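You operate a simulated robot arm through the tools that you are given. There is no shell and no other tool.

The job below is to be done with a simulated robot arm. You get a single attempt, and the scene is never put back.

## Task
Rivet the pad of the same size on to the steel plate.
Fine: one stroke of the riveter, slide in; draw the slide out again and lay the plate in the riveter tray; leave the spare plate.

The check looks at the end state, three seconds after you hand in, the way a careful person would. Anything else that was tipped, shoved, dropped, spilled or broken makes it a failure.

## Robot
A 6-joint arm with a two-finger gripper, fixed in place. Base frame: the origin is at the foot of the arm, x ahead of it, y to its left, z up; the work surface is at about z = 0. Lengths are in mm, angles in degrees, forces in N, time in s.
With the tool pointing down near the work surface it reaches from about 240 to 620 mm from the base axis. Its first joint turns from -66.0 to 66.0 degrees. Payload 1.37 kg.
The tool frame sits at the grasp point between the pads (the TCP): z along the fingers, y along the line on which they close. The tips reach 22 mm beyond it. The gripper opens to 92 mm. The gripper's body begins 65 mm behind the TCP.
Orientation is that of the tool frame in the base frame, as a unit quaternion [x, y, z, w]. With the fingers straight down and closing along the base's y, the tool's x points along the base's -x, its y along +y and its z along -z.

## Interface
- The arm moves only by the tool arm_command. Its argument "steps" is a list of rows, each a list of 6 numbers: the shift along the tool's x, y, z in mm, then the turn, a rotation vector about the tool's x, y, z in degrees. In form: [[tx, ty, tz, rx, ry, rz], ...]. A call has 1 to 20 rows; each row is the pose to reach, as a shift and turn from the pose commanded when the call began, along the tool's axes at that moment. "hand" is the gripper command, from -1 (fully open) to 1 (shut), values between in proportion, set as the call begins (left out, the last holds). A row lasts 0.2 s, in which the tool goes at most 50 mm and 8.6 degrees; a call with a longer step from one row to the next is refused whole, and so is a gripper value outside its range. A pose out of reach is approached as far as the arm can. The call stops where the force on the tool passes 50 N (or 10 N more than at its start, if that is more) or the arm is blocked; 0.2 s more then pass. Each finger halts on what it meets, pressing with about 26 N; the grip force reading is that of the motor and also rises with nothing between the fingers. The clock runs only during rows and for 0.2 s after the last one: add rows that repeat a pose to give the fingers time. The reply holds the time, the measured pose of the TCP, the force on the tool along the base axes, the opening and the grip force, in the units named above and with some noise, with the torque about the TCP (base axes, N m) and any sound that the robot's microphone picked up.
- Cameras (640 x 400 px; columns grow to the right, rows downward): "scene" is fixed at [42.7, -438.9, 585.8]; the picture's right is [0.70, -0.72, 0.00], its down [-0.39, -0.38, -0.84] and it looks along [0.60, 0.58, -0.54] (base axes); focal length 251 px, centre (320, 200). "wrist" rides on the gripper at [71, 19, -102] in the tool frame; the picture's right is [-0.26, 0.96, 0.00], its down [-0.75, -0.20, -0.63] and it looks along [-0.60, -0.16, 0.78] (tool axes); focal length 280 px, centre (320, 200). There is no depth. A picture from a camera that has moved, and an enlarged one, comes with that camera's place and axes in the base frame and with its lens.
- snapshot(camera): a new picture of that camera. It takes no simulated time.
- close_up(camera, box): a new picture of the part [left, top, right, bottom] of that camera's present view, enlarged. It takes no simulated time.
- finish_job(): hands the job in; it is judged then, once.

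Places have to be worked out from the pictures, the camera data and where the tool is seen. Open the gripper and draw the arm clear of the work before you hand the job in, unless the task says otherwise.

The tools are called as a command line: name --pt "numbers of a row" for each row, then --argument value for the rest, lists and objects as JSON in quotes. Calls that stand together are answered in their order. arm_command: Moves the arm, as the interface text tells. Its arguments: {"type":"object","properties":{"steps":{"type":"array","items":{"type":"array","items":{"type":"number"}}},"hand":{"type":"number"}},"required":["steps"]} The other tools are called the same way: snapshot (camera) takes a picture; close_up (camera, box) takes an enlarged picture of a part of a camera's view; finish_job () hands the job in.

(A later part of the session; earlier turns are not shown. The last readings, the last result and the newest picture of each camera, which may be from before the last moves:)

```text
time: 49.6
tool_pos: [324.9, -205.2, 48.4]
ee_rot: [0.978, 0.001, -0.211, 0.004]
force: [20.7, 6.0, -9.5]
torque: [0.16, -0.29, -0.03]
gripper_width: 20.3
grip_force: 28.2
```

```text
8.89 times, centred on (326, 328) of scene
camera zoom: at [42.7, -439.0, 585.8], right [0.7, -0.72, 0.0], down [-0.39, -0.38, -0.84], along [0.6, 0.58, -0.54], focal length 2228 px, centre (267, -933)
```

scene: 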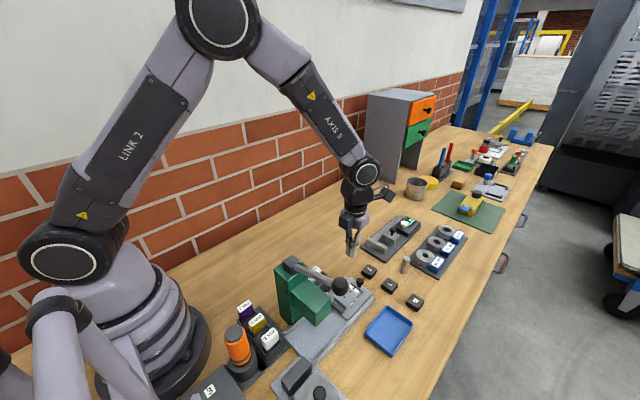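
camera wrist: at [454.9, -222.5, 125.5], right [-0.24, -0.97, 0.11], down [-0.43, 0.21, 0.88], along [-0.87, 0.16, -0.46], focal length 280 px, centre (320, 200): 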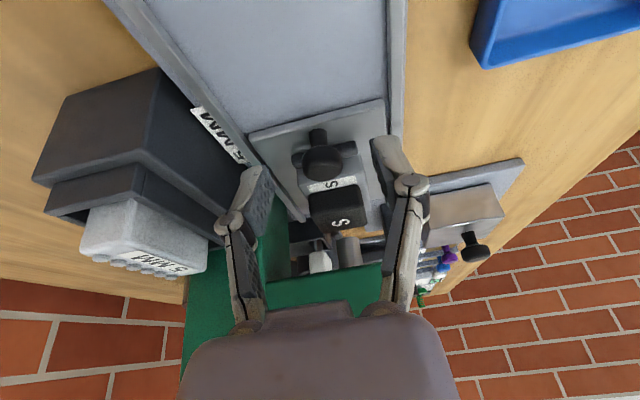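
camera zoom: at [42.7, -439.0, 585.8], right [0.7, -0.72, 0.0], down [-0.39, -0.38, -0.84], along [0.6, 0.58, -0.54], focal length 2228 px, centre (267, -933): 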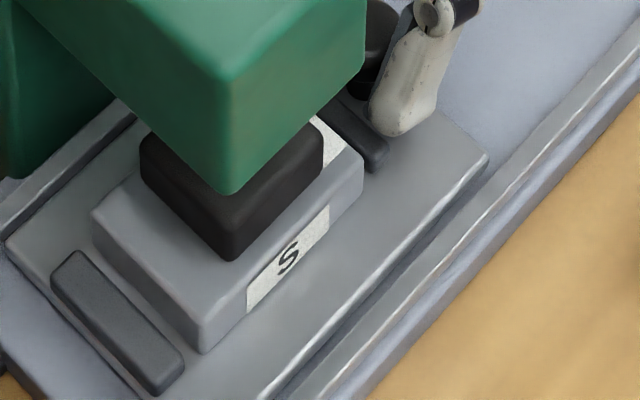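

The slide itself did not move further (plate unchanged in the picture, x force 21 N), so it is at its end stop directly under the ram. I release the knob and retreat along the finger direction.

arm_command --hand -0.1 --pt "0.9 0 -0.4 0 0 0" --pt "0.9 0 -0.4 0 0 0" --pt "0.9 0 -0.4 0 0 0" --pt "0.9 0 -0.4 0 0 0" --pt "0.9 0 -10 0 0 0" --pt "0.9 0 -30 0 0 0" --pt "0.9 0 -60 0 0 0" --pt "0.9 0 -90 0 0 0" --pt "0.9 0 -120 0 0 0" --pt "0.9 0 -120 0 0 0"

close_up --camera "scene" --box '[280, 290, 376, 350]'

snapshot --camera "wrist"

```text
time: 51.8
tool_pos: [374.2, -203.4, 158.6]
ee_rot: [0.977, 0.001, -0.211, 0.004]
force: [-0.1, -0.4, -0.4]
torque: [-0.04, -0.03, 0.03]
gripper_width: 50.5
grip_force: 0.1
```

```text
6.67 times, centred on (328, 320) of scene
camera zoom: at [42.7, -438.9, 585.8], right [0.7, -0.72, 0.0], down [-0.39, -0.38, -0.84], along [0.6, 0.58, -0.54], focal length 1671 px, centre (267, -600)
```

zoom: 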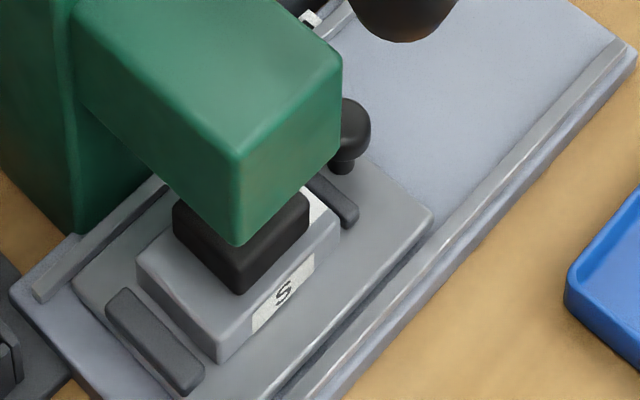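

```text
taken
camera wrist: at [482.5, -221.8, 223.5], right [-0.24, -0.97, 0.11], down [-0.43, 0.21, 0.88], along [-0.87, 0.16, -0.46], focal length 280 px, centre (320, 200)
```

wrist: 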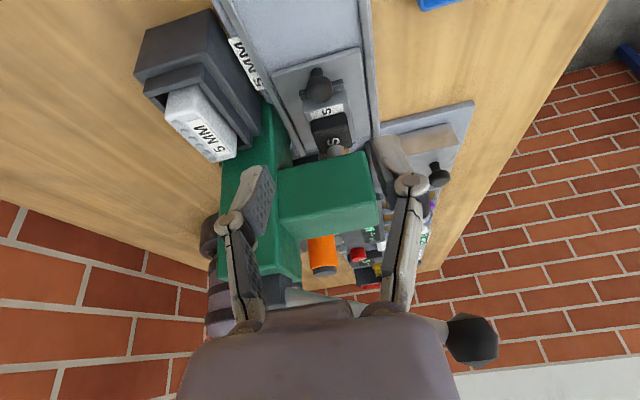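

The slide stays in with plate and pad under the ram. Lever ball is at ≈(269.5, -266.5, 227). I raise the hand, set it upright, close the fingers and hover over the ball at TCP z≈300.

arm_command --hand 1 --pt "-14.8 0 -31.7 0 0 0" --pt "-31.7 0 -68 0 8 0" --pt "-46.5 0 -99.7 0 16 0" --pt "-60 0 -128.7 0 24.4 0" --pt "-91.7 20 -113.9 0 24.4 0" --pt "-123.4 42 -99.1 0 24.4 0" --pt "-154.7 62.5 -84.5 0 24.4 0" --pt "-154.7 62.5 -84.5 0 24.4 0"

snapshot --camera "wrist"

snapshot --camera "scene"

```text
time: 53.6
tool_pos: [263.3, -265.0, 300.3]
ee_rot: [1.0, 0.002, 0.0, 0.003]
force: [0.3, 0.5, -0.6]
torque: [0.01, -0.02, -0.01]
gripper_width: 0.1
grip_force: 26.0
```

```text
taken
camera wrist: at [335.1, -282.9, 403.6], right [-0.26, -0.97, 0.01], down [-0.75, 0.21, 0.62], along [-0.6, 0.16, -0.78], focal length 280 px, centre (320, 200)
```

wrist: 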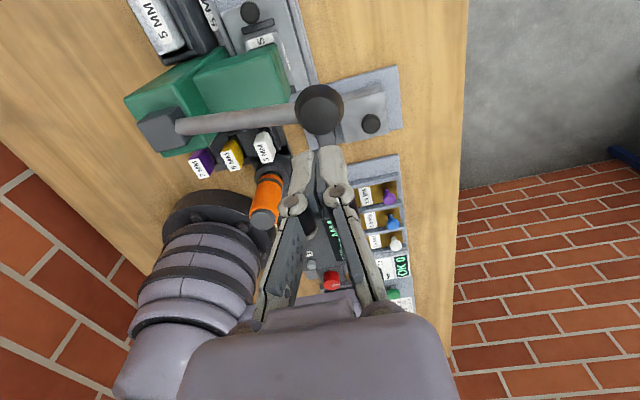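

```text
taken
```

scene: 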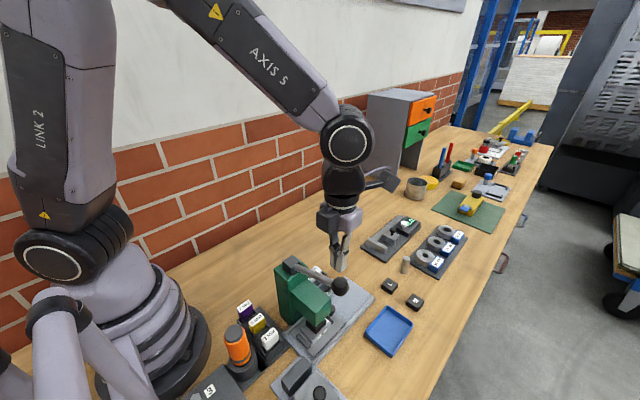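

The ball is ~7.5 mm to +x and ~2 mm to -y of the TCP. Let me zoom to see the exact ball shape, then correct.

close_up --camera "wrist" --box '[240, 60, 400, 180]'

close_up --camera "scene" --box '[270, 190, 390, 330]'

```text
3.33 times, centred on (320, 120) of wrist
camera zoom: at [335.1, -282.9, 403.6], right [-0.26, -0.97, 0.01], down [-0.75, 0.21, 0.62], along [-0.6, 0.16, -0.78], focal length 935 px, centre (320, 467)
```

zoom: 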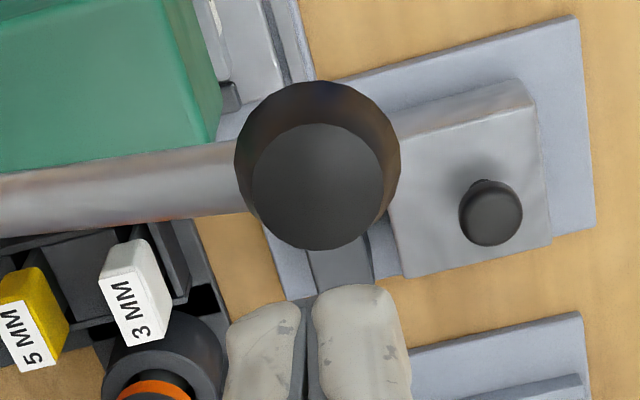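

```text
2.86 times, centred on (330, 260) of scene
camera zoom: at [42.7, -438.9, 585.8], right [0.7, -0.72, 0.0], down [-0.39, -0.38, -0.84], along [0.6, 0.58, -0.54], focal length 716 px, centre (291, 29)
```

zoom: 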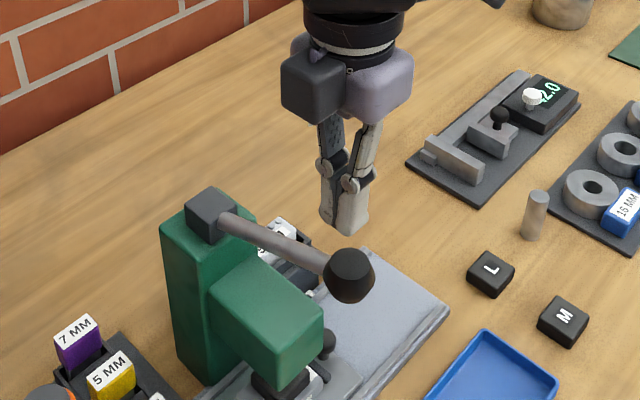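

The knob has a flat top facing up (centre ≈8 mm to +x of TCP), good for pressing with the closed fingertips. I align over it and descend until just above (TCP z≈269).

arm_command --pt "4 1 5 0 0 0" --pt "8 2 15 0 0 0" --pt "8 2 25 0 0 0" --pt "8 2 31 0 0 0" --pt "8 2 31 0 0 0"

close_up --camera "wrist" --box '[240, 90, 400, 210]'

close_up --camera "scene" --box '[290, 220, 390, 310]'

```text
time: 54.8
tool_pos: [276.8, -266.6, 266.3]
ee_rot: [1.0, 0.002, -0.001, 0.002]
force: [-1.0, 0.4, -0.8]
torque: [-0.02, 0.01, -0.02]
gripper_width: 0.1
grip_force: 25.6
```

```text
3.33 times, centred on (320, 150) of wrist
camera zoom: at [347.9, -284.6, 370.2], right [-0.26, -0.97, 0.01], down [-0.75, 0.21, 0.62], along [-0.6, 0.16, -0.78], focal length 935 px, centre (320, 367)
```

zoom: 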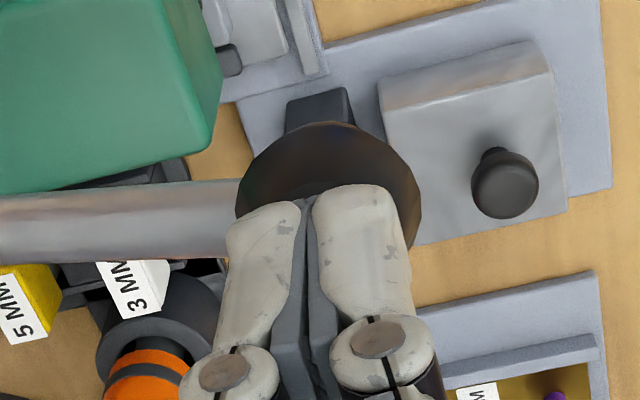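

```text
4.44 times, centred on (340, 265) of scene
camera zoom: at [42.7, -438.9, 585.8], right [0.7, -0.72, 0.0], down [-0.39, -0.38, -0.84], along [0.6, 0.58, -0.54], focal length 1114 px, centre (231, -89)
```

zoom: 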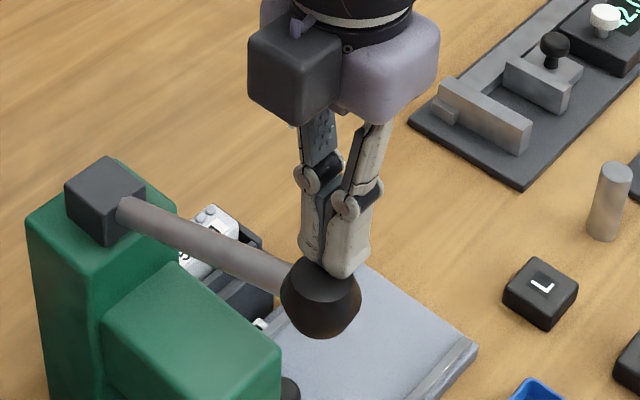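

The tips are ~12 mm above the knob top and ~5 mm too far in +x. I correct x and come down a bit closer before the stroke.

arm_command --pt "-2.5 0 2 0 0 0" --pt "-5 0 6 0 0 0" --pt "-5 0 8 0 0 0" --pt "-5 0 8 0 0 0" --pt "-5 0 8 0 0 0"

close_up --camera "scene" --box '[290, 220, 390, 310]'

close_up --camera "wrist" --box '[240, 90, 400, 210]'

```text
time: 56.0
tool_pos: [271.7, -266.8, 259.9]
ee_rot: [1.0, 0.002, -0.001, 0.002]
force: [0.4, 0.4, 0.7]
torque: [0.01, 0.03, -0.02]
gripper_width: 0.0
grip_force: 27.7
```

```text
4.44 times, centred on (340, 265) of scene
camera zoom: at [42.7, -438.9, 585.8], right [0.7, -0.72, 0.0], down [-0.39, -0.38, -0.84], along [0.6, 0.58, -0.54], focal length 1114 px, centre (231, -89)
```

zoom: 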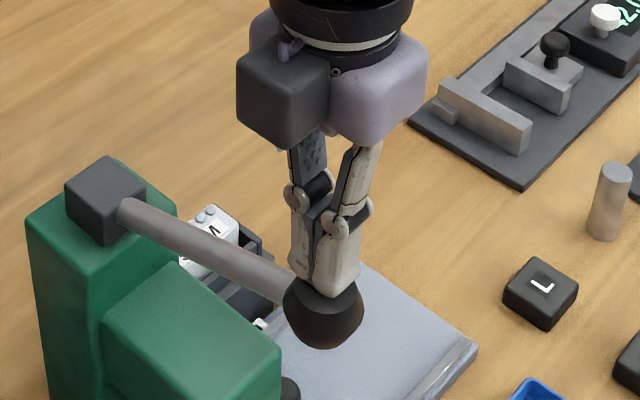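

```text
3.33 times, centred on (320, 150) of wrist
camera zoom: at [343.1, -284.2, 363.6], right [-0.26, -0.97, 0.01], down [-0.75, 0.21, 0.62], along [-0.6, 0.16, -0.78], focal length 935 px, centre (320, 367)
```

zoom: 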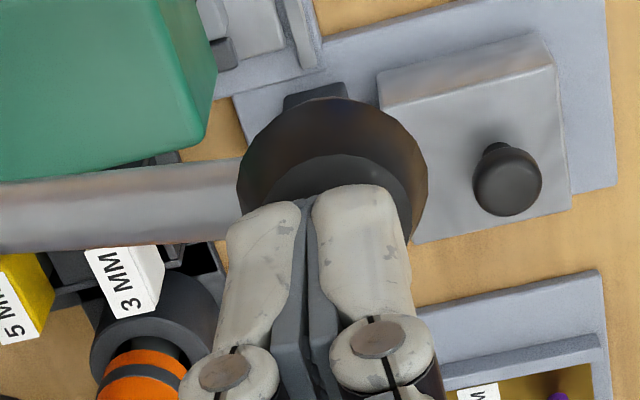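

The tips rest on the knob and the lever already yields a few mm with little force. Now the single stroke: I press down along the lever's arc in one continuous motion until it bottoms out.

arm_command --pt "0 0.5 4 0 0 0" --pt "0 1 9 0 0 0" --pt "0 1.5 15 0 0 0" --pt "0 2 21 0 0 0" --pt "0 2.5 27 0 0 0" --pt "0 3 33 0 0 0" --pt "0 3.5 39 0 0 0" --pt "0 4 45 0 0 0" --pt "0 4 51 0 0 0" --pt "0 4 57 0 0 0" --pt "0 3.5 63 0 0 0" --pt "0 3 69 0 0 0" --pt "0 2 75 0 0 0" --pt "0 1 81 0 0 0" --pt "0 -0.5 87 0 0 0" --pt "0 -2.5 93 0 0 0" --pt "0 -5 99 0 0 0" --pt "0 -7.5 105 0 0 0"

snapshot --camera "scene"

close_up --camera "scene" --box '[270, 230, 390, 350]'

```text
time: 58.4
tool_pos: [271.7, -271.8, 205.2]
ee_rot: [1.0, 0.002, 0.001, 0.003]
force: [-5.1, 4.2, 19.4]
torque: [0.05, 0.12, 0.04]
gripper_width: 6.1
grip_force: 28.2
stopped in row 11: the force on the tool passed its limit at 64 N (the readings are from after the stop); the commanded pose is now the measured one
```

```text
taken
```

scene: 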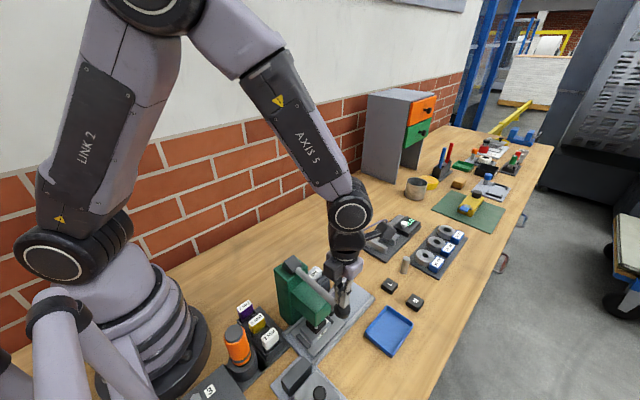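

```text
3.33 times, centred on (330, 290) of scene
camera zoom: at [42.6, -438.9, 585.9], right [0.7, -0.72, 0.0], down [-0.39, -0.38, -0.84], along [0.6, 0.58, -0.54], focal length 836 px, centre (287, -100)
```

zoom: 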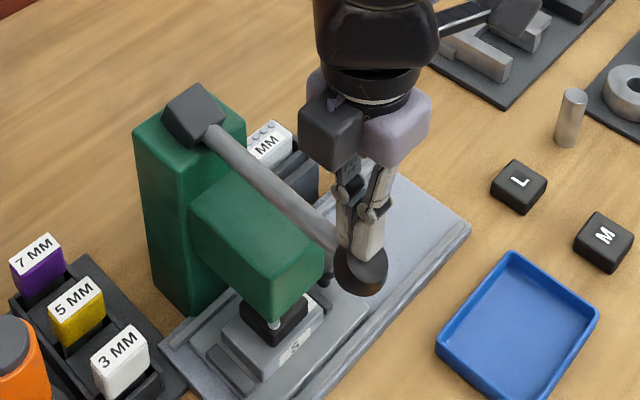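

The stroke met strong resistance at TCP z≈205 (lever about 5° below horizontal). I look at the ram and pad before pressing further.

close_up --camera "scene" --box '[290, 305, 362, 350]'

close_up --camera "scene" --box '[320, 260, 384, 310]'

close_up --camera "wrist" --box '[200, 30, 420, 230]'

```text
8.89 times, centred on (326, 328) of scene
camera zoom: at [42.6, -438.9, 585.9], right [0.7, -0.72, 0.0], down [-0.39, -0.38, -0.84], along [0.6, 0.58, -0.54], focal length 2228 px, centre (267, -933)
```

zoom: 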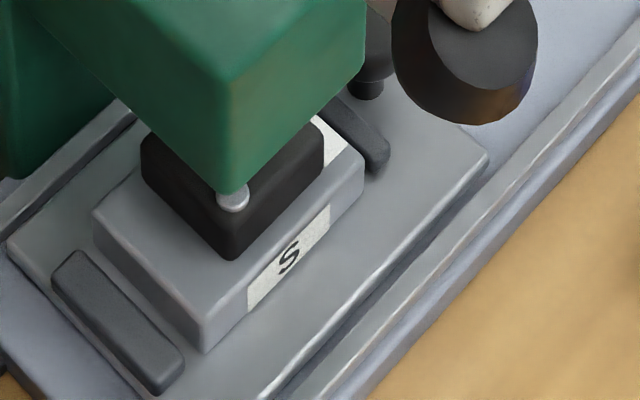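

```text
8.00 times, centred on (352, 285) of scene
camera zoom: at [42.6, -438.9, 585.9], right [0.7, -0.72, 0.0], down [-0.39, -0.38, -0.84], along [0.6, 0.58, -0.54], focal length 2005 px, centre (64, -480)
```

zoom: 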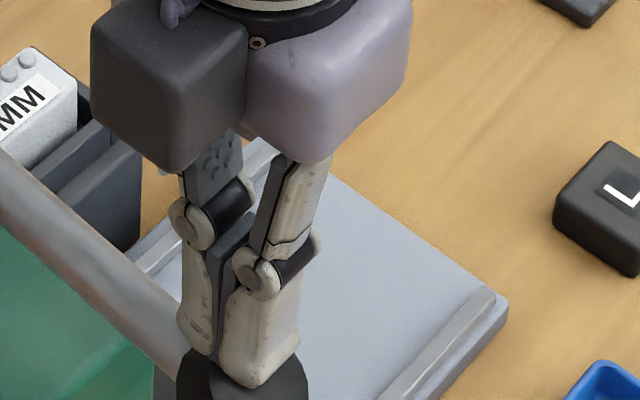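

```text
2.00 times, centred on (310, 130) of wrist
camera zoom: at [343.4, -288.6, 309.3], right [-0.26, -0.97, 0.01], down [-0.75, 0.21, 0.62], along [-0.6, 0.16, -0.78], focal length 561 px, centre (340, 340)
```

zoom: 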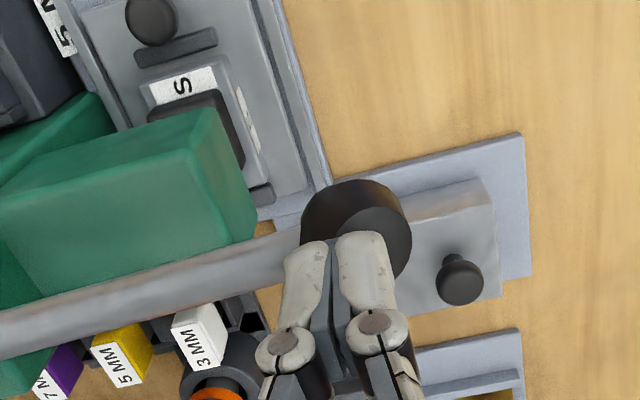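

The ram has come down onto the pad. No click heard yet, so still holding the same stroke, I press a little further to make sure it bottoms fully.

arm_command --pt "0 -0.3 1 0 0 0" --pt "0 -0.6 2 0 0 0" --pt "0 -1 3 0 0 0" --pt "0 -1 4 0 0 0" --pt "0 -1 5 0 0 0" --pt "0 -1 6 0 0 0" --pt "0 -1 7 0 0 0" --pt "0 -1 8 0 0 0"

close_up --camera "scene" --box '[270, 230, 390, 350]'

close_up --camera "scene" --box '[290, 305, 362, 350]'

```text
time: 59.0
tool_pos: [271.0, -270.6, 204.9]
ee_rot: [1.0, 0.001, 0.001, 0.006]
force: [-4.2, 4.3, 16.8]
torque: [0.06, 0.1, 0.05]
gripper_width: 6.0
grip_force: 27.8
stopped in row 2: the force on the tool passed its limit at 53 N (the readings are from after the stop); the commanded pose is now the measured one
```

```text
3.33 times, centred on (330, 290) of scene
camera zoom: at [42.6, -438.9, 585.9], right [0.7, -0.72, 0.0], down [-0.39, -0.38, -0.84], along [0.6, 0.58, -0.54], focal length 836 px, centre (287, -100)
```

zoom: 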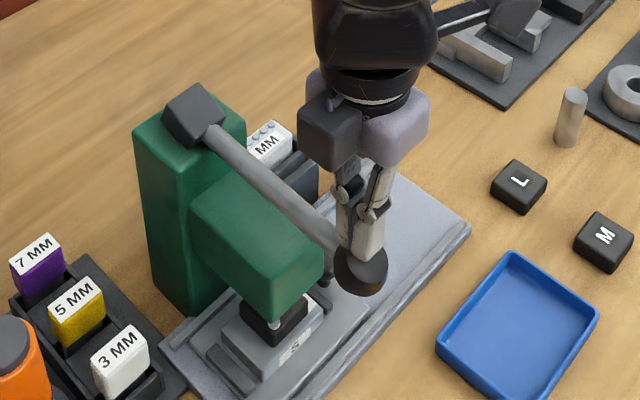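

```text
8.89 times, centred on (326, 328) of scene
camera zoom: at [42.6, -438.9, 585.9], right [0.7, -0.72, 0.0], down [-0.39, -0.38, -0.84], along [0.6, 0.58, -0.54], focal length 2228 px, centre (267, -933)
```

zoom: 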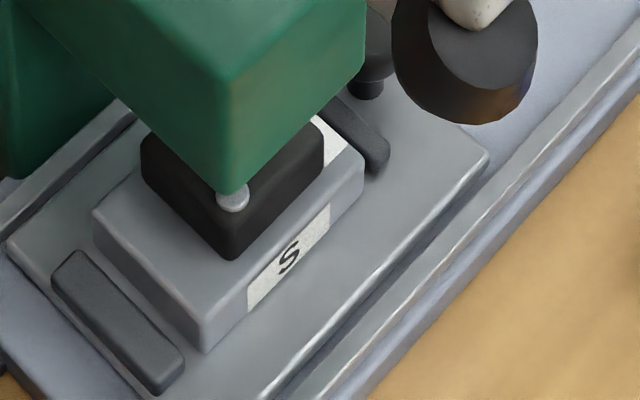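

The lever is at a hard bottom stop and a bright rivet/ram end is visible on the pad. The stroke is complete, so I raise the hand back up along the arc and see whether the lever follows.

arm_command --pt "0 0 -3 0 0 0" --pt "0 0 -8 0 0 0" --pt "0 0 -14 0 0 0" --pt "0 0 -20 0 0 0" --pt "0 -1 -26 0 0 0" --pt "0 -2 -32 0 0 0" --pt "0 -3 -38 0 0 0" --pt "0 -3.5 -44 0 0 0" --pt "0 -4 -50 0 0 0" --pt "0 -4 -56 0 0 0" --pt "0 -4 -64 0 0 0" --pt "0 -4 -74 0 0 0" --pt "0 -4 -90 0 0 0" --pt "0 -4 -110 0 0 0" --pt "0 -4 -110 0 0 0"

close_up --camera "scene" --box '[270, 220, 390, 350]'

close_up --camera "scene" --box '[290, 305, 362, 350]'

```text
time: 62.2
tool_pos: [273.3, -265.2, 316.4]
ee_rot: [1.0, 0.002, 0.002, 0.006]
force: [0.5, -0.8, -0.5]
torque: [0.02, 0.05, 0.03]
gripper_width: 0.1
grip_force: 27.7
```

```text
3.08 times, centred on (330, 285) of scene
camera zoom: at [42.7, -438.9, 585.8], right [0.7, -0.72, 0.0], down [-0.39, -0.38, -0.84], along [0.6, 0.58, -0.54], focal length 771 px, centre (289, -62)
```

zoom: 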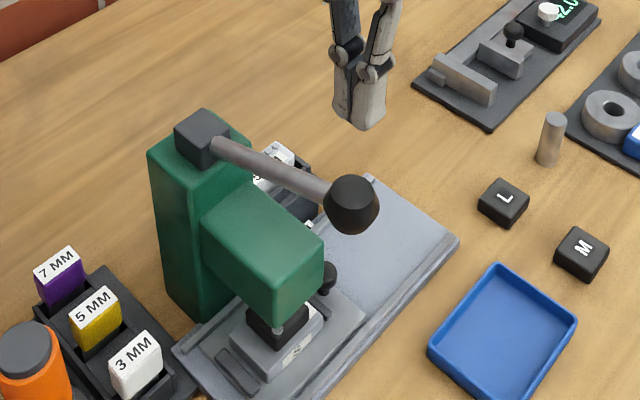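

```text
8.89 times, centred on (326, 328) of scene
camera zoom: at [42.7, -438.9, 585.8], right [0.7, -0.72, 0.0], down [-0.39, -0.38, -0.84], along [0.6, 0.58, -0.54], focal length 2228 px, centre (267, -933)
```

zoom: 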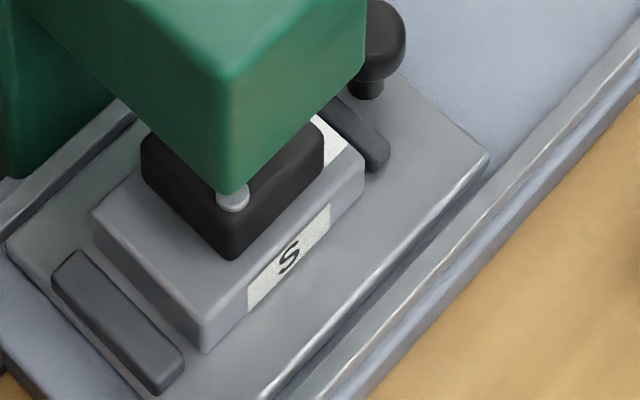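

The lever sprang back up and a bright rivet head remains on the pad: riveted. Next I open the hand, swing out to the front and tilt again, to approach the slide knob along the finger direction.

arm_command --hand -0.1 --pt "36 -20 0 0.7 0 0.2" --pt "72 -40 0 0.7 0 0.2" --pt "107 -60.5 0 0.7 0 0.2" --pt "107 -60.5 40 0.7 -8 0.2" --pt "107 -60.5 80 0.7 -16 0.2" --pt "106 -60.5 120 0.7 -24 0.2" --pt "105 -60.5 157 0.7 -25 0.2" --pt "105 -60.5 157 0.7 -25 0.2" --pt "105 -60.5 157 0.7 -25 0.2"

snapshot --camera "wrist"

close_up --camera "wrist" --box '[260, 40, 400, 180]'

```text
time: 64.2
tool_pos: [377.1, -207.1, 157.9]
ee_rot: [0.977, -0.003, -0.214, -0.002]
force: [-0.2, -1.0, -0.3]
torque: [-0.02, 0.04, 0.01]
gripper_width: 51.0
grip_force: 0.1
```

```text
taken
camera wrist: at [485.1, -226.6, 222.0], right [-0.24, -0.96, 0.11], down [-0.42, 0.21, 0.88], along [-0.87, 0.17, -0.46], focal length 280 px, centre (320, 200)
```

wrist: 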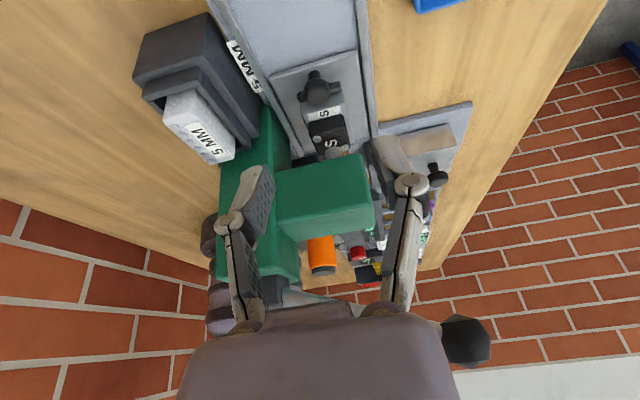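

```text
2.86 times, centred on (330, 110) of wrist
camera zoom: at [485.1, -226.6, 222.0], right [-0.24, -0.96, 0.11], down [-0.42, 0.21, 0.88], along [-0.87, 0.17, -0.46], focal length 801 px, centre (291, 457)
```

zoom: 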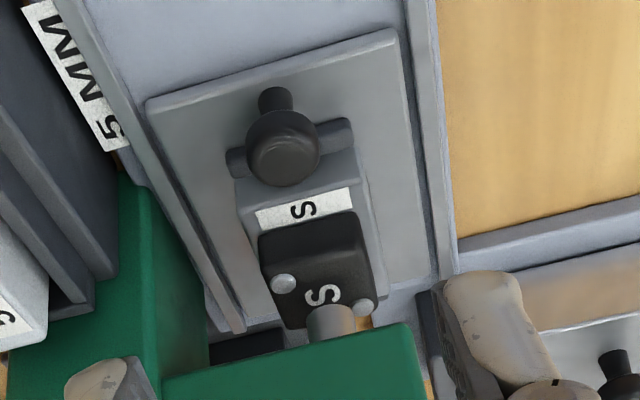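

Two rivet heads are visible on the pad, so it is riveted. The knob is straight along the finger axis (≈133 mm ahead, ~2 mm off in y). I advance 118 mm along the fingers with the y correction.

arm_command --pt "0 -1 25 0 0 0" --pt "0 -2.1 55 0 0 0" --pt "0 -2.1 85 0 0 0" --pt "0 -2.1 105 0 0 0" --pt "0 -2.1 115 0 0 0" --pt "0 -2.1 118 0 0 0" --pt "0 -2.1 118 0 0 0" --pt "0 -2.1 118 0 0 0"

close_up --camera "wrist" --box '[250, 90, 410, 250]'

close_up --camera "scene" --box '[290, 250, 380, 335]'

```text
time: 66.0
tool_pos: [324.9, -204.6, 48.1]
ee_rot: [0.976, -0.001, -0.216, -0.001]
force: [0.7, 0.8, 0.1]
torque: [0.0, -0.03, -0.01]
gripper_width: 50.7
grip_force: 0.1
```

```text
2.50 times, centred on (330, 170) of wrist
camera zoom: at [434.3, -224.4, 112.9], right [-0.24, -0.96, 0.11], down [-0.42, 0.21, 0.88], along [-0.87, 0.17, -0.46], focal length 701 px, centre (295, 275)
```

zoom: 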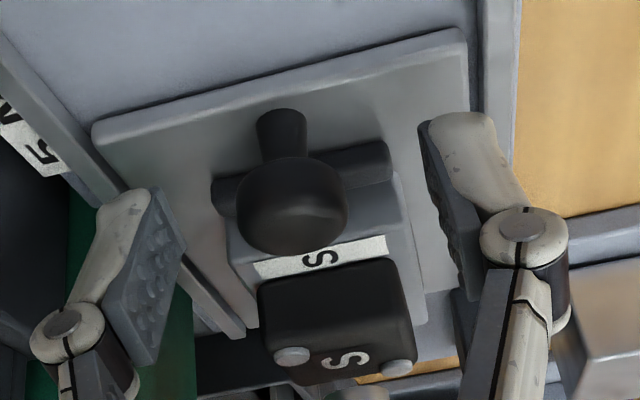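

```text
4.71 times, centred on (335, 292) of scene
camera zoom: at [42.7, -438.9, 585.8], right [0.7, -0.72, 0.0], down [-0.39, -0.38, -0.84], along [0.6, 0.58, -0.54], focal length 1180 px, centre (249, -235)
```

zoom: 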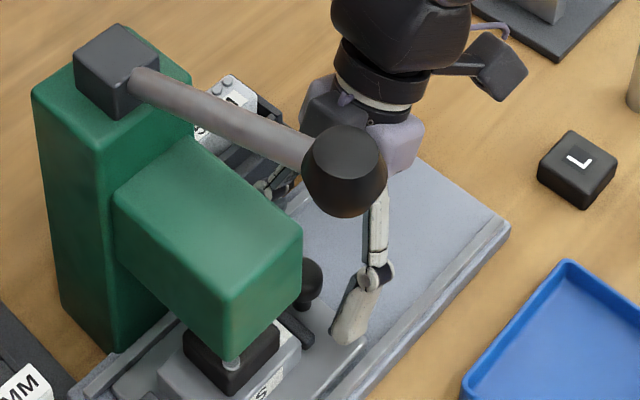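

The fingers straddle the knob as before. I raise 1.5 mm for clearance and close on the knob.

arm_command --pt "0 0 -1.5 0 0 0" --pt "0 0 -1.5 0 0 0"

arm_command --hand 1 --pt "0 0 0 0 0 0" --pt "0 0 0 0 0 0" --pt "0 0 0 0 0 0" --pt "0 0 0 0 0 0" --pt "0 0 0 0 0 0"

```text
time: 66.6
tool_pos: [327.8, -206.7, 51.5]
ee_rot: [0.977, -0.001, -0.214, 0.0]
force: [0.3, -0.5, -0.5]
torque: [-0.01, -0.01, -0.03]
gripper_width: 50.7
grip_force: 0.0
```

```text
time: 67.8
tool_pos: [326.4, -205.8, 50.2]
ee_rot: [0.977, -0.002, -0.215, -0.001]
force: [1.6, 7.4, 5.0]
torque: [0.11, 0.02, -0.02]
gripper_width: 20.3
grip_force: 28.0
```

Gripped (20.3 mm). I draw the slide out along +x, first 60 mm in smooth small steps.

arm_command --pt "0.9 0 -0.4 0 0 0" --pt "2.7 0 -1.3 0 0 0" --pt "5.4 0 -2.5 0 0 0" --pt "9.1 0 -4.2 0 0 0" --pt "13.6 0 -6.3 0 0 0" --pt "18.1 0 -8.4 0 0 0" --pt "22.7 0 -10.5 0 0 0" --pt "27.2 0 -12.6 0 0 0" --pt "31.7 0 -14.7 0 0 0" --pt "36.3 0 -16.8 0 0 0" --pt "40.8 0 -18.9 0 0 0" --pt "45.4 0 -21.1 0 0 0" --pt "49.9 0 -23.2 0 0 0" --pt "52.6 0 -24.4 0 0 0" --pt "54.4 0 -25.3 0 0 0" --pt "54.4 0 -25.3 0 0 0"

snapshot --camera "wrist"

close_up --camera "scene" --box '[280, 230, 410, 340]'

```text
time: 71.2
tool_pos: [388.2, -205.2, 53.2]
ee_rot: [0.977, -0.002, -0.215, -0.001]
force: [1.3, 3.2, 15.1]
torque: [0.07, -0.24, -0.02]
gripper_width: 20.4
grip_force: 28.2
```

```text
taken
camera wrist: at [496.1, -224.0, 117.1], right [-0.24, -0.96, 0.11], down [-0.42, 0.21, 0.88], along [-0.87, 0.17, -0.46], focal length 280 px, centre (320, 200)
```

wrist: 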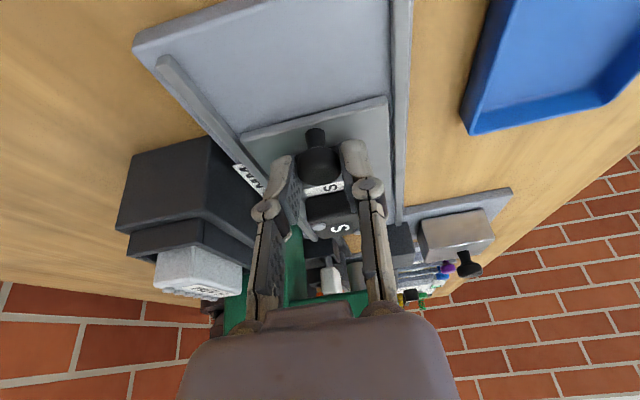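

```text
3.64 times, centred on (345, 285) of scene
camera zoom: at [42.6, -438.9, 585.8], right [0.7, -0.72, 0.0], down [-0.39, -0.38, -0.84], along [0.6, 0.58, -0.54], focal length 911 px, centre (229, -109)
```

zoom: 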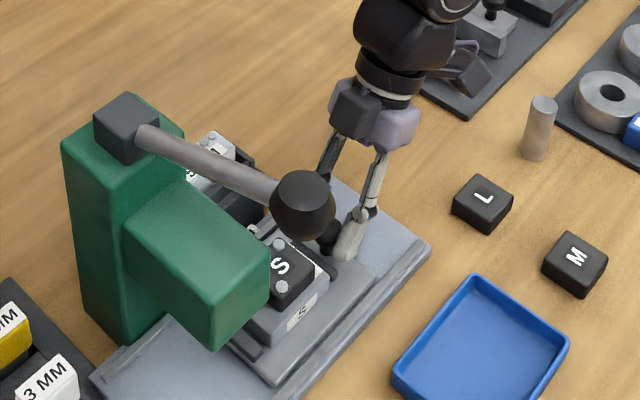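

The slide follows smoothly and both rivet heads are clear. I pull the remaining ~54 mm to the original out position.

arm_command --pt "0.9 0 -0.6 0 0 0" --pt "2.7 0 -1.8 0 0 0" --pt "5.4 0 -3.3 0 0 0" --pt "9.1 0 -5.2 0 0 0" --pt "13.6 0 -7.3 0 0 0" --pt "18.1 0 -9.4 0 0 0" --pt "22.7 0 -11.5 0 0 0" --pt "27.2 0 -13.6 0 0 0" --pt "31.7 0 -15.7 0 0 0" --pt "36.3 0 -17.8 0 0 0" --pt "40.8 0 -19.9 0 0 0" --pt "44.4 0 -21.6 0 0 0" --pt "47.2 0 -22.9 0 0 0" --pt "49 0 -23.7 0 0 0" --pt "49 0 -23.7 0 0 0"

snapshot --camera "wrist"

close_up --camera "scene" --box '[280, 230, 410, 340]'

```text
time: 74.4
tool_pos: [442.8, -205.4, 53.2]
ee_rot: [0.976, -0.002, -0.216, -0.002]
force: [-0.3, -0.3, -22.9]
torque: [0.03, 0.04, -0.02]
gripper_width: 20.7
grip_force: 28.0
```

```text
taken
camera wrist: at [549.8, -224.0, 116.9], right [-0.24, -0.96, 0.11], down [-0.42, 0.2, 0.88], along [-0.87, 0.17, -0.45], focal length 280 px, centre (320, 200)
```

wrist: 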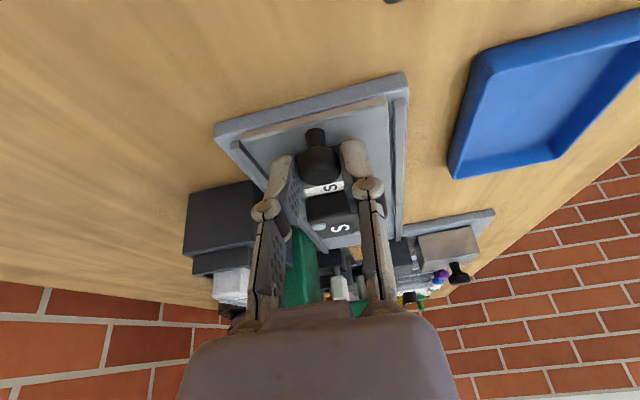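

```text
3.64 times, centred on (345, 285) of scene
camera zoom: at [42.8, -439.0, 585.7], right [0.7, -0.72, 0.0], down [-0.39, -0.38, -0.84], along [0.6, 0.58, -0.54], focal length 911 px, centre (229, -109)
```

zoom: 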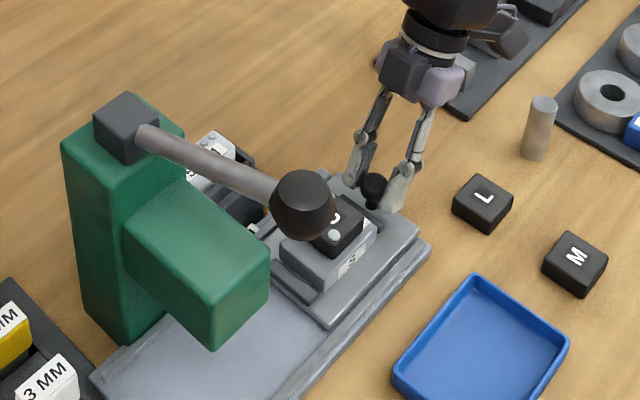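

The slide is back near its original out position (knob ≈437). I tug 3 mm more to confirm the outer stop, easing the vertical load.

arm_command --pt "1.3 0 0.3 0 0 0" --pt "2.5 0 0 0 0 0" --pt "3.4 0 -0.4 0 0 0" --pt "3.4 0 -0.4 0 0 0"

close_up --camera "scene" --box '[280, 230, 410, 340]'

```text
time: 75.4
tool_pos: [445.6, -204.5, 52.1]
ee_rot: [0.976, -0.001, -0.218, -0.001]
force: [-21.4, 6.7, 8.9]
torque: [0.13, 0.48, 0.01]
gripper_width: 20.8
grip_force: 27.4
```

```text
3.64 times, centred on (345, 285) of scene
camera zoom: at [42.7, -438.9, 585.8], right [0.7, -0.72, 0.0], down [-0.39, -0.38, -0.84], along [0.6, 0.58, -0.54], focal length 911 px, centre (229, -109)
```

zoom: 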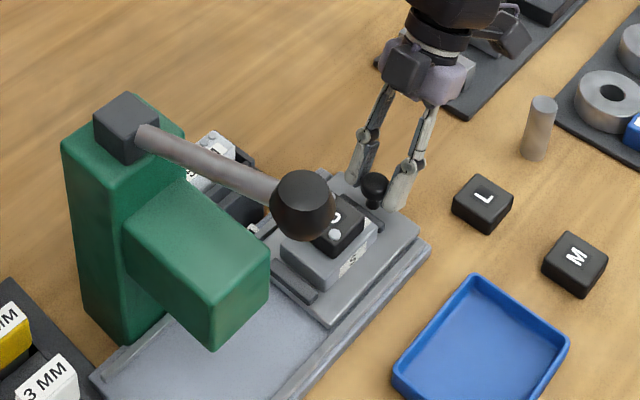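

The slide is firmly at its outer stop. I release the knob and retreat along the finger direction.

arm_command --hand -0.1 --pt "-2 0 0.9 0 0 0" --pt "-2 0 0.9 0 0 0" --pt "-2 0 0.9 0 0 0" --pt "-2 0 0.9 0 0 0" --pt "-2 0 -8 0 0 0" --pt "-2 0 -25 0 0 0" --pt "-2 0 -50 0 0 0" --pt "-2 0 -80 0 0 0" --pt "-2 0 -100 0 0 0" --pt "-2 0 -100 0 0 0"

snapshot --camera "wrist"

close_up --camera "scene" --box '[300, 250, 420, 340]'

```text
time: 77.6
tool_pos: [485.1, -206.1, 144.0]
ee_rot: [0.977, -0.002, -0.215, -0.002]
force: [0.3, -0.6, -0.3]
torque: [0.02, 0.0, -0.01]
gripper_width: 50.8
grip_force: 0.1
```

```text
taken
camera wrist: at [592.3, -224.3, 208.6], right [-0.24, -0.96, 0.11], down [-0.42, 0.21, 0.88], along [-0.87, 0.17, -0.46], focal length 280 px, centre (320, 200)
```

wrist: 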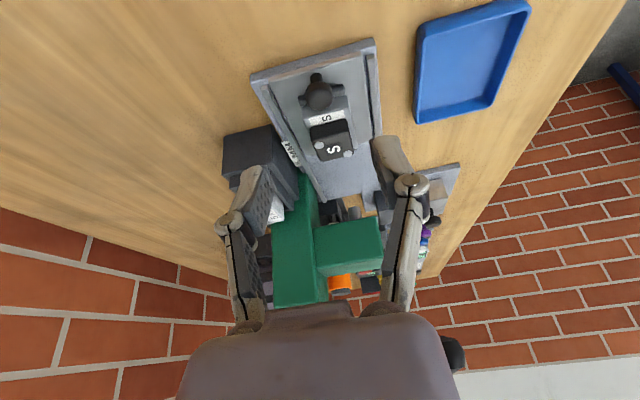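

```text
4.44 times, centred on (360, 295) of scene
camera zoom: at [42.7, -438.9, 585.8], right [0.7, -0.72, 0.0], down [-0.39, -0.38, -0.84], along [0.6, 0.58, -0.54], focal length 1114 px, centre (142, -222)
```

zoom: 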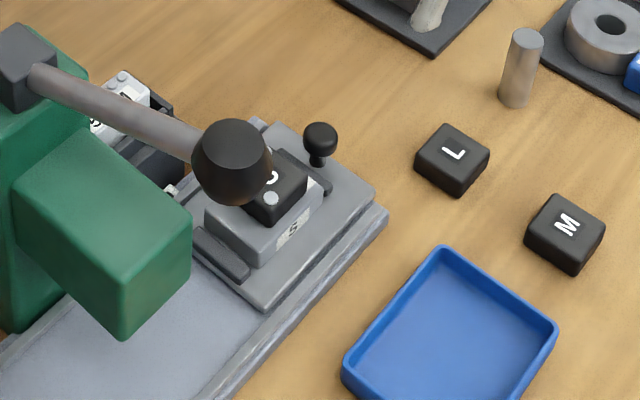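

Slide and workpiece are clear. I bring the hand upright above the workpiece at TCP z≈200 and measure the pad.

arm_command --pt "-11.7 0 -25.4 0 8 0" --pt "-23.5 0 -50.8 0 16 0" --pt "-50.7 0 -38.2 0 24 0" --pt "-82.5 -0.5 -23.5 0 24.8 0" --pt "-114.3 -1 -8.9 0 24.8 0" --pt "-114.3 -1 -8.9 0 24.8 0" --pt "-114.3 -1 -8.9 0 24.8 0"

snapshot --camera "wrist"

close_up --camera "wrist" --box '[250, 20, 390, 140]'

close_up --camera "wrist" --box '[380, 0, 520, 110]'

```text
time: 79.2
tool_pos: [385.7, -203.8, 203.4]
ee_rot: [1.0, -0.002, -0.001, 0.0]
force: [0.0, 0.7, 0.1]
torque: [0.02, 0.01, 0.02]
gripper_width: 50.6
grip_force: 0.0
```

```text
taken
camera wrist: at [456.7, -223.0, 306.2], right [-0.27, -0.96, 0.0], down [-0.75, 0.21, 0.62], along [-0.6, 0.17, -0.78], focal length 280 px, centre (320, 200)
```

wrist: 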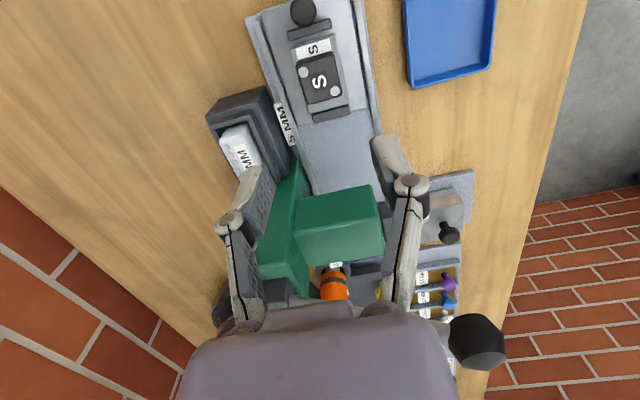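

```text
3.33 times, centred on (320, 80) of wrist
camera zoom: at [456.7, -223.0, 306.2], right [-0.27, -0.96, 0.0], down [-0.75, 0.21, 0.62], along [-0.6, 0.17, -0.78], focal length 935 px, centre (320, 600)
```

zoom: 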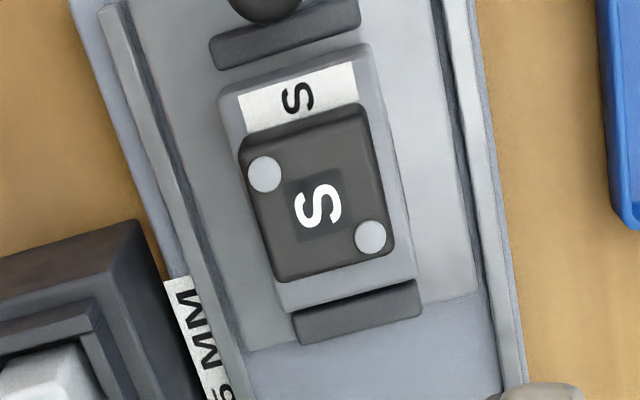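

```text
3.64 times, centred on (450, 55) of wrist
camera zoom: at [456.7, -223.0, 306.2], right [-0.27, -0.96, 0.0], down [-0.75, 0.21, 0.62], along [-0.6, 0.17, -0.78], focal length 1020 px, centre (-153, 727)
```

zoom: 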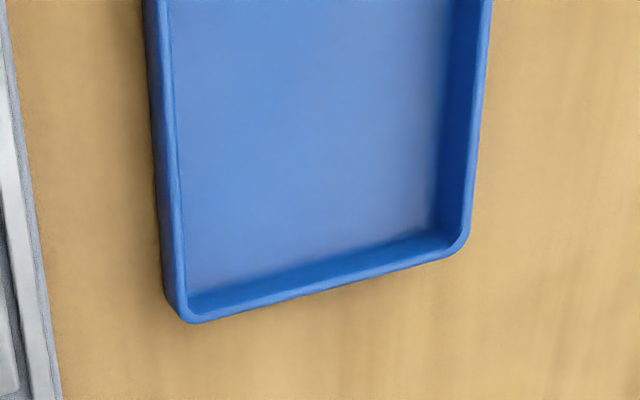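

Both rivets sit diagonally on the pad; the workpiece is at ≈(387.5, -204). Since pad and plate are one piece now, I'll grip it by the pad (keeps fingers above the tray walls). I descend to TCP z≈75 first and check.

arm_command --pt "1 0 30 0 0 0" --pt "2 0 65 0 0 0" --pt "2 0 100 0 0 0" --pt "2 0 122 0 0 0" --pt "2 0 127 0 0 0" --pt "2 0 127 0 0 0" --pt "2 0 127 0 0 0"

close_up --camera "wrist" --box '[240, 80, 400, 210]'

```text
time: 80.8
tool_pos: [388.1, -203.2, 73.3]
ee_rot: [1.0, -0.002, 0.0, 0.0]
force: [0.0, 0.4, -0.7]
torque: [-0.02, -0.01, 0.01]
gripper_width: 50.7
grip_force: 0.1
```

```text
3.08 times, centred on (320, 145) of wrist
camera zoom: at [458.8, -222.2, 176.3], right [-0.27, -0.96, 0.0], down [-0.75, 0.21, 0.63], along [-0.6, 0.17, -0.78], focal length 863 px, centre (320, 369)
```

zoom: 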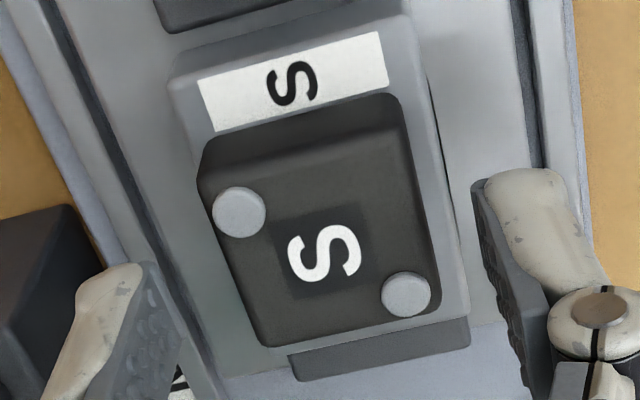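

Alignment is good (shift -1.5 mm in x). I descend the last 15 mm so the tips are just above the plate top, then grip the pad.

arm_command --pt "-0.8 0 5 0 0 0" --pt "-1.5 0 10 0 0 0" --pt "-1.5 0 14 0 0 0" --pt "-1.5 0 15.5 0 0 0" --pt "-1.5 0 15.5 0 0 0"

arm_command --hand 1 --pt "0 0 0 0 0 0" --pt "0 0 0 0 0 0" --pt "0 0 0 0 0 0" --pt "0 0 0 0 0 0" --pt "0 0 0 0 0 0"

close_up --camera "wrist" --box '[240, 90, 400, 220]'

close_up --camera "scene" --box '[310, 240, 400, 320]'

```text
time: 82.0
tool_pos: [385.8, -203.7, 57.8]
ee_rot: [1.0, -0.002, 0.0, 0.0]
force: [-0.3, -1.1, -0.2]
torque: [-0.01, -0.01, -0.01]
gripper_width: 50.3
grip_force: 0.1
```

```text
time: 83.2
tool_pos: [386.0, -204.0, 60.1]
ee_rot: [1.0, -0.002, 0.0, -0.001]
force: [-0.7, 0.4, 1.6]
torque: [-0.01, 0.04, 0.01]
gripper_width: 33.0
grip_force: 26.5
```

```text
3.08 times, centred on (320, 155) of wrist
camera zoom: at [457.6, -222.4, 161.8], right [-0.27, -0.96, 0.0], down [-0.75, 0.21, 0.62], along [-0.6, 0.17, -0.78], focal length 863 px, centre (320, 338)
```

zoom: 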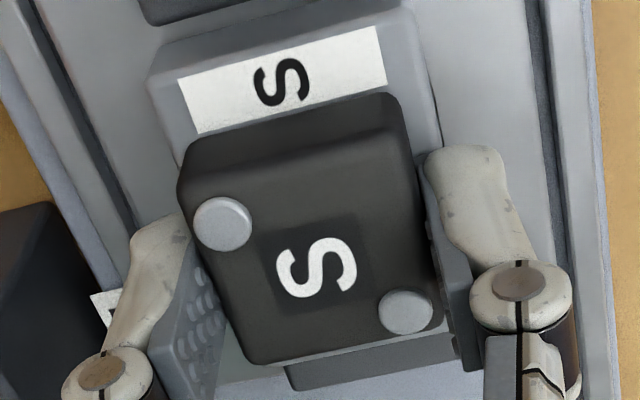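

```text
5.00 times, centred on (355, 280) of scene
camera zoom: at [42.7, -438.9, 585.8], right [0.7, -0.72, 0.0], down [-0.39, -0.38, -0.84], along [0.6, 0.58, -0.54], focal length 1253 px, centre (145, -200)
```

zoom: 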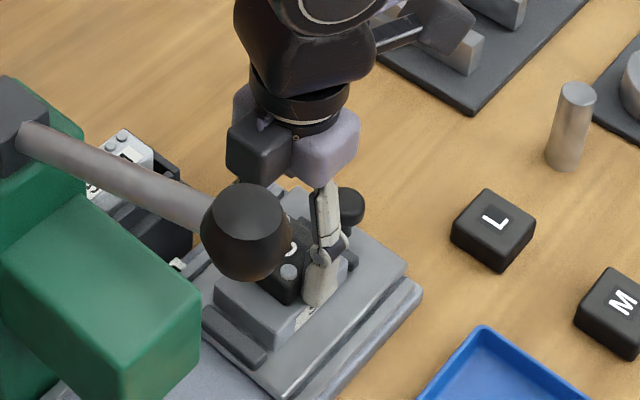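

The pad is gripped (33 mm). I lift very slowly by 20 mm and check that plate and pad rise together.

arm_command --pt "0 0 -1 0 0 0" --pt "0 0 -2.5 0 0 0" --pt "0 0 -4.5 0 0 0" --pt "0 0 -7 0 0 0" --pt "0 0 -10 0 0 0" --pt "0 0 -13.5 0 0 0" --pt "0 0 -17 0 0 0" --pt "0 0 -20 0 0 0" --pt "0 0 -20 0 0 0"

close_up --camera "wrist" --box '[240, 80, 400, 230]'

close_up --camera "scene" --box '[310, 240, 400, 320]'

```text
time: 85.2
tool_pos: [385.4, -203.8, 77.0]
ee_rot: [1.0, -0.002, -0.001, 0.0]
force: [0.3, -0.3, -2.6]
torque: [0.05, -0.01, -0.01]
gripper_width: 33.0
grip_force: 25.9
```

```text
2.67 times, centred on (320, 155) of wrist
camera zoom: at [457.3, -222.7, 180.1], right [-0.27, -0.96, 0.0], down [-0.75, 0.21, 0.63], along [-0.6, 0.17, -0.78], focal length 748 px, centre (320, 320)
```

zoom: 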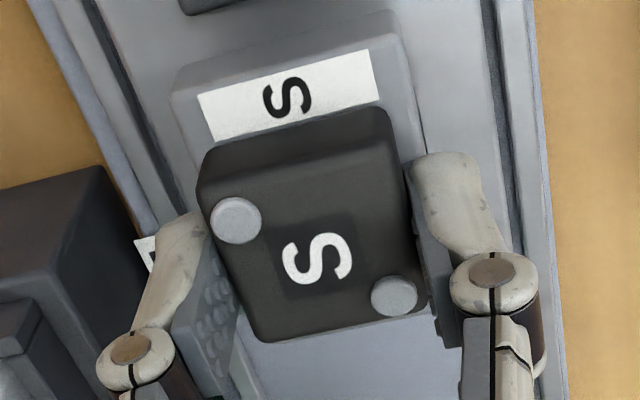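

```text
5.00 times, centred on (355, 280) of scene
camera zoom: at [42.7, -438.9, 585.8], right [0.7, -0.72, 0.0], down [-0.39, -0.38, -0.84], along [0.6, 0.58, -0.54], focal length 1253 px, centre (145, -200)
```

zoom: 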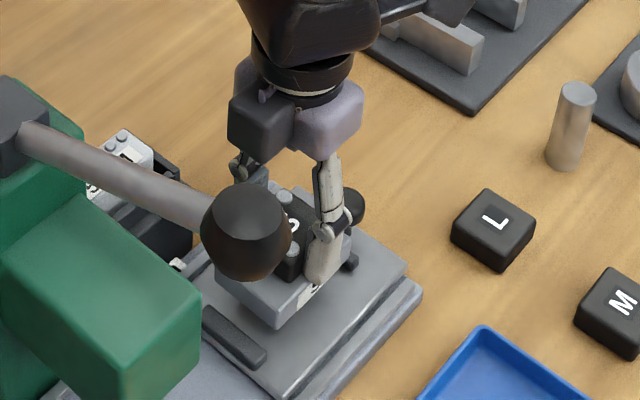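

Plate and pad rise together as one piece. Tray centre ≈ (394, -326). I lift further and carry it smoothly over the tray at TCP z≈110.

arm_command --pt "0 0 -4 0 0 0" --pt "0 0 -10 0 0 0" --pt "0 0 -18 0 0 0" --pt "0 1 -26 0 0 0" --pt "0 4 -31 0 0 0" --pt "0.5 9 -33 0 0 0" --pt "1 16 -33 0 0 0" --pt "2 25 -33 0 0 0" --pt "2.5 35 -33 0 0 0" --pt "3 46 -33 0 0 0" --pt "4 57 -33 0 0 0" --pt "4.5 68 -33 0 0 0" --pt "5 79 -33 0 0 0" --pt "6 90 -33 0 0 0" --pt "6.5 100 -33 0 0 0" --pt "7 109 -33 0 0 0" --pt "7.5 116 -33 0 0 0" --pt "8 120 -33 0 0 0" --pt "8 122 -33 0 0 0" --pt "8 122 -33 0 0 0"

snapshot --camera "wrist"

close_up --camera "scene" --box '[300, 230, 440, 370]'

```text
time: 89.4
tool_pos: [392.3, -326.0, 109.0]
ee_rot: [1.0, -0.002, 0.0, 0.001]
force: [0.4, -0.3, -1.9]
torque: [0.01, 0.01, 0.0]
gripper_width: 33.1
grip_force: 26.2
```

```text
taken
camera wrist: at [464.4, -344.7, 213.3], right [-0.27, -0.96, 0.0], down [-0.75, 0.21, 0.63], along [-0.6, 0.17, -0.78], focal length 280 px, centre (320, 200)
```

wrist: 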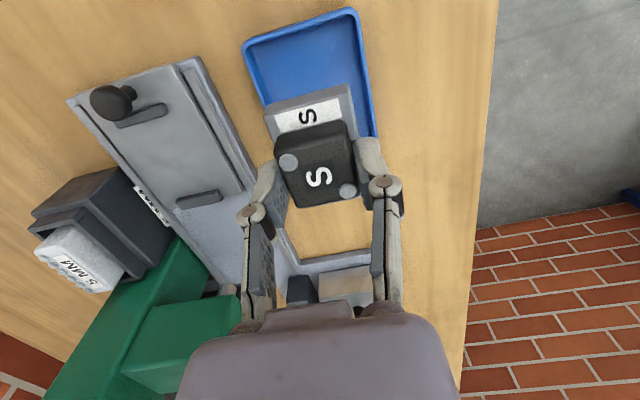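

```text
2.86 times, centred on (370, 300) of scene
camera zoom: at [42.7, -438.9, 585.8], right [0.7, -0.72, 0.0], down [-0.39, -0.38, -0.84], along [0.6, 0.58, -0.54], focal length 716 px, centre (177, -86)
```

zoom: 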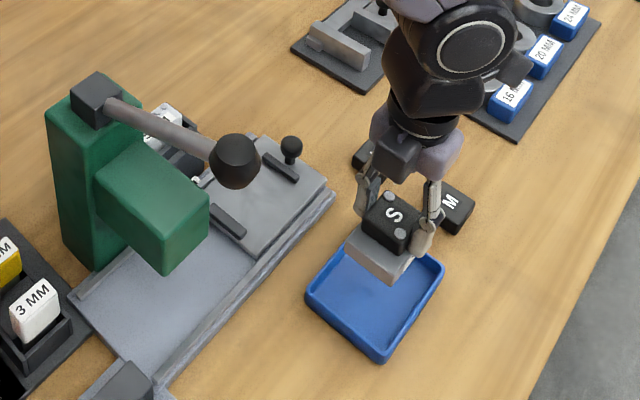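

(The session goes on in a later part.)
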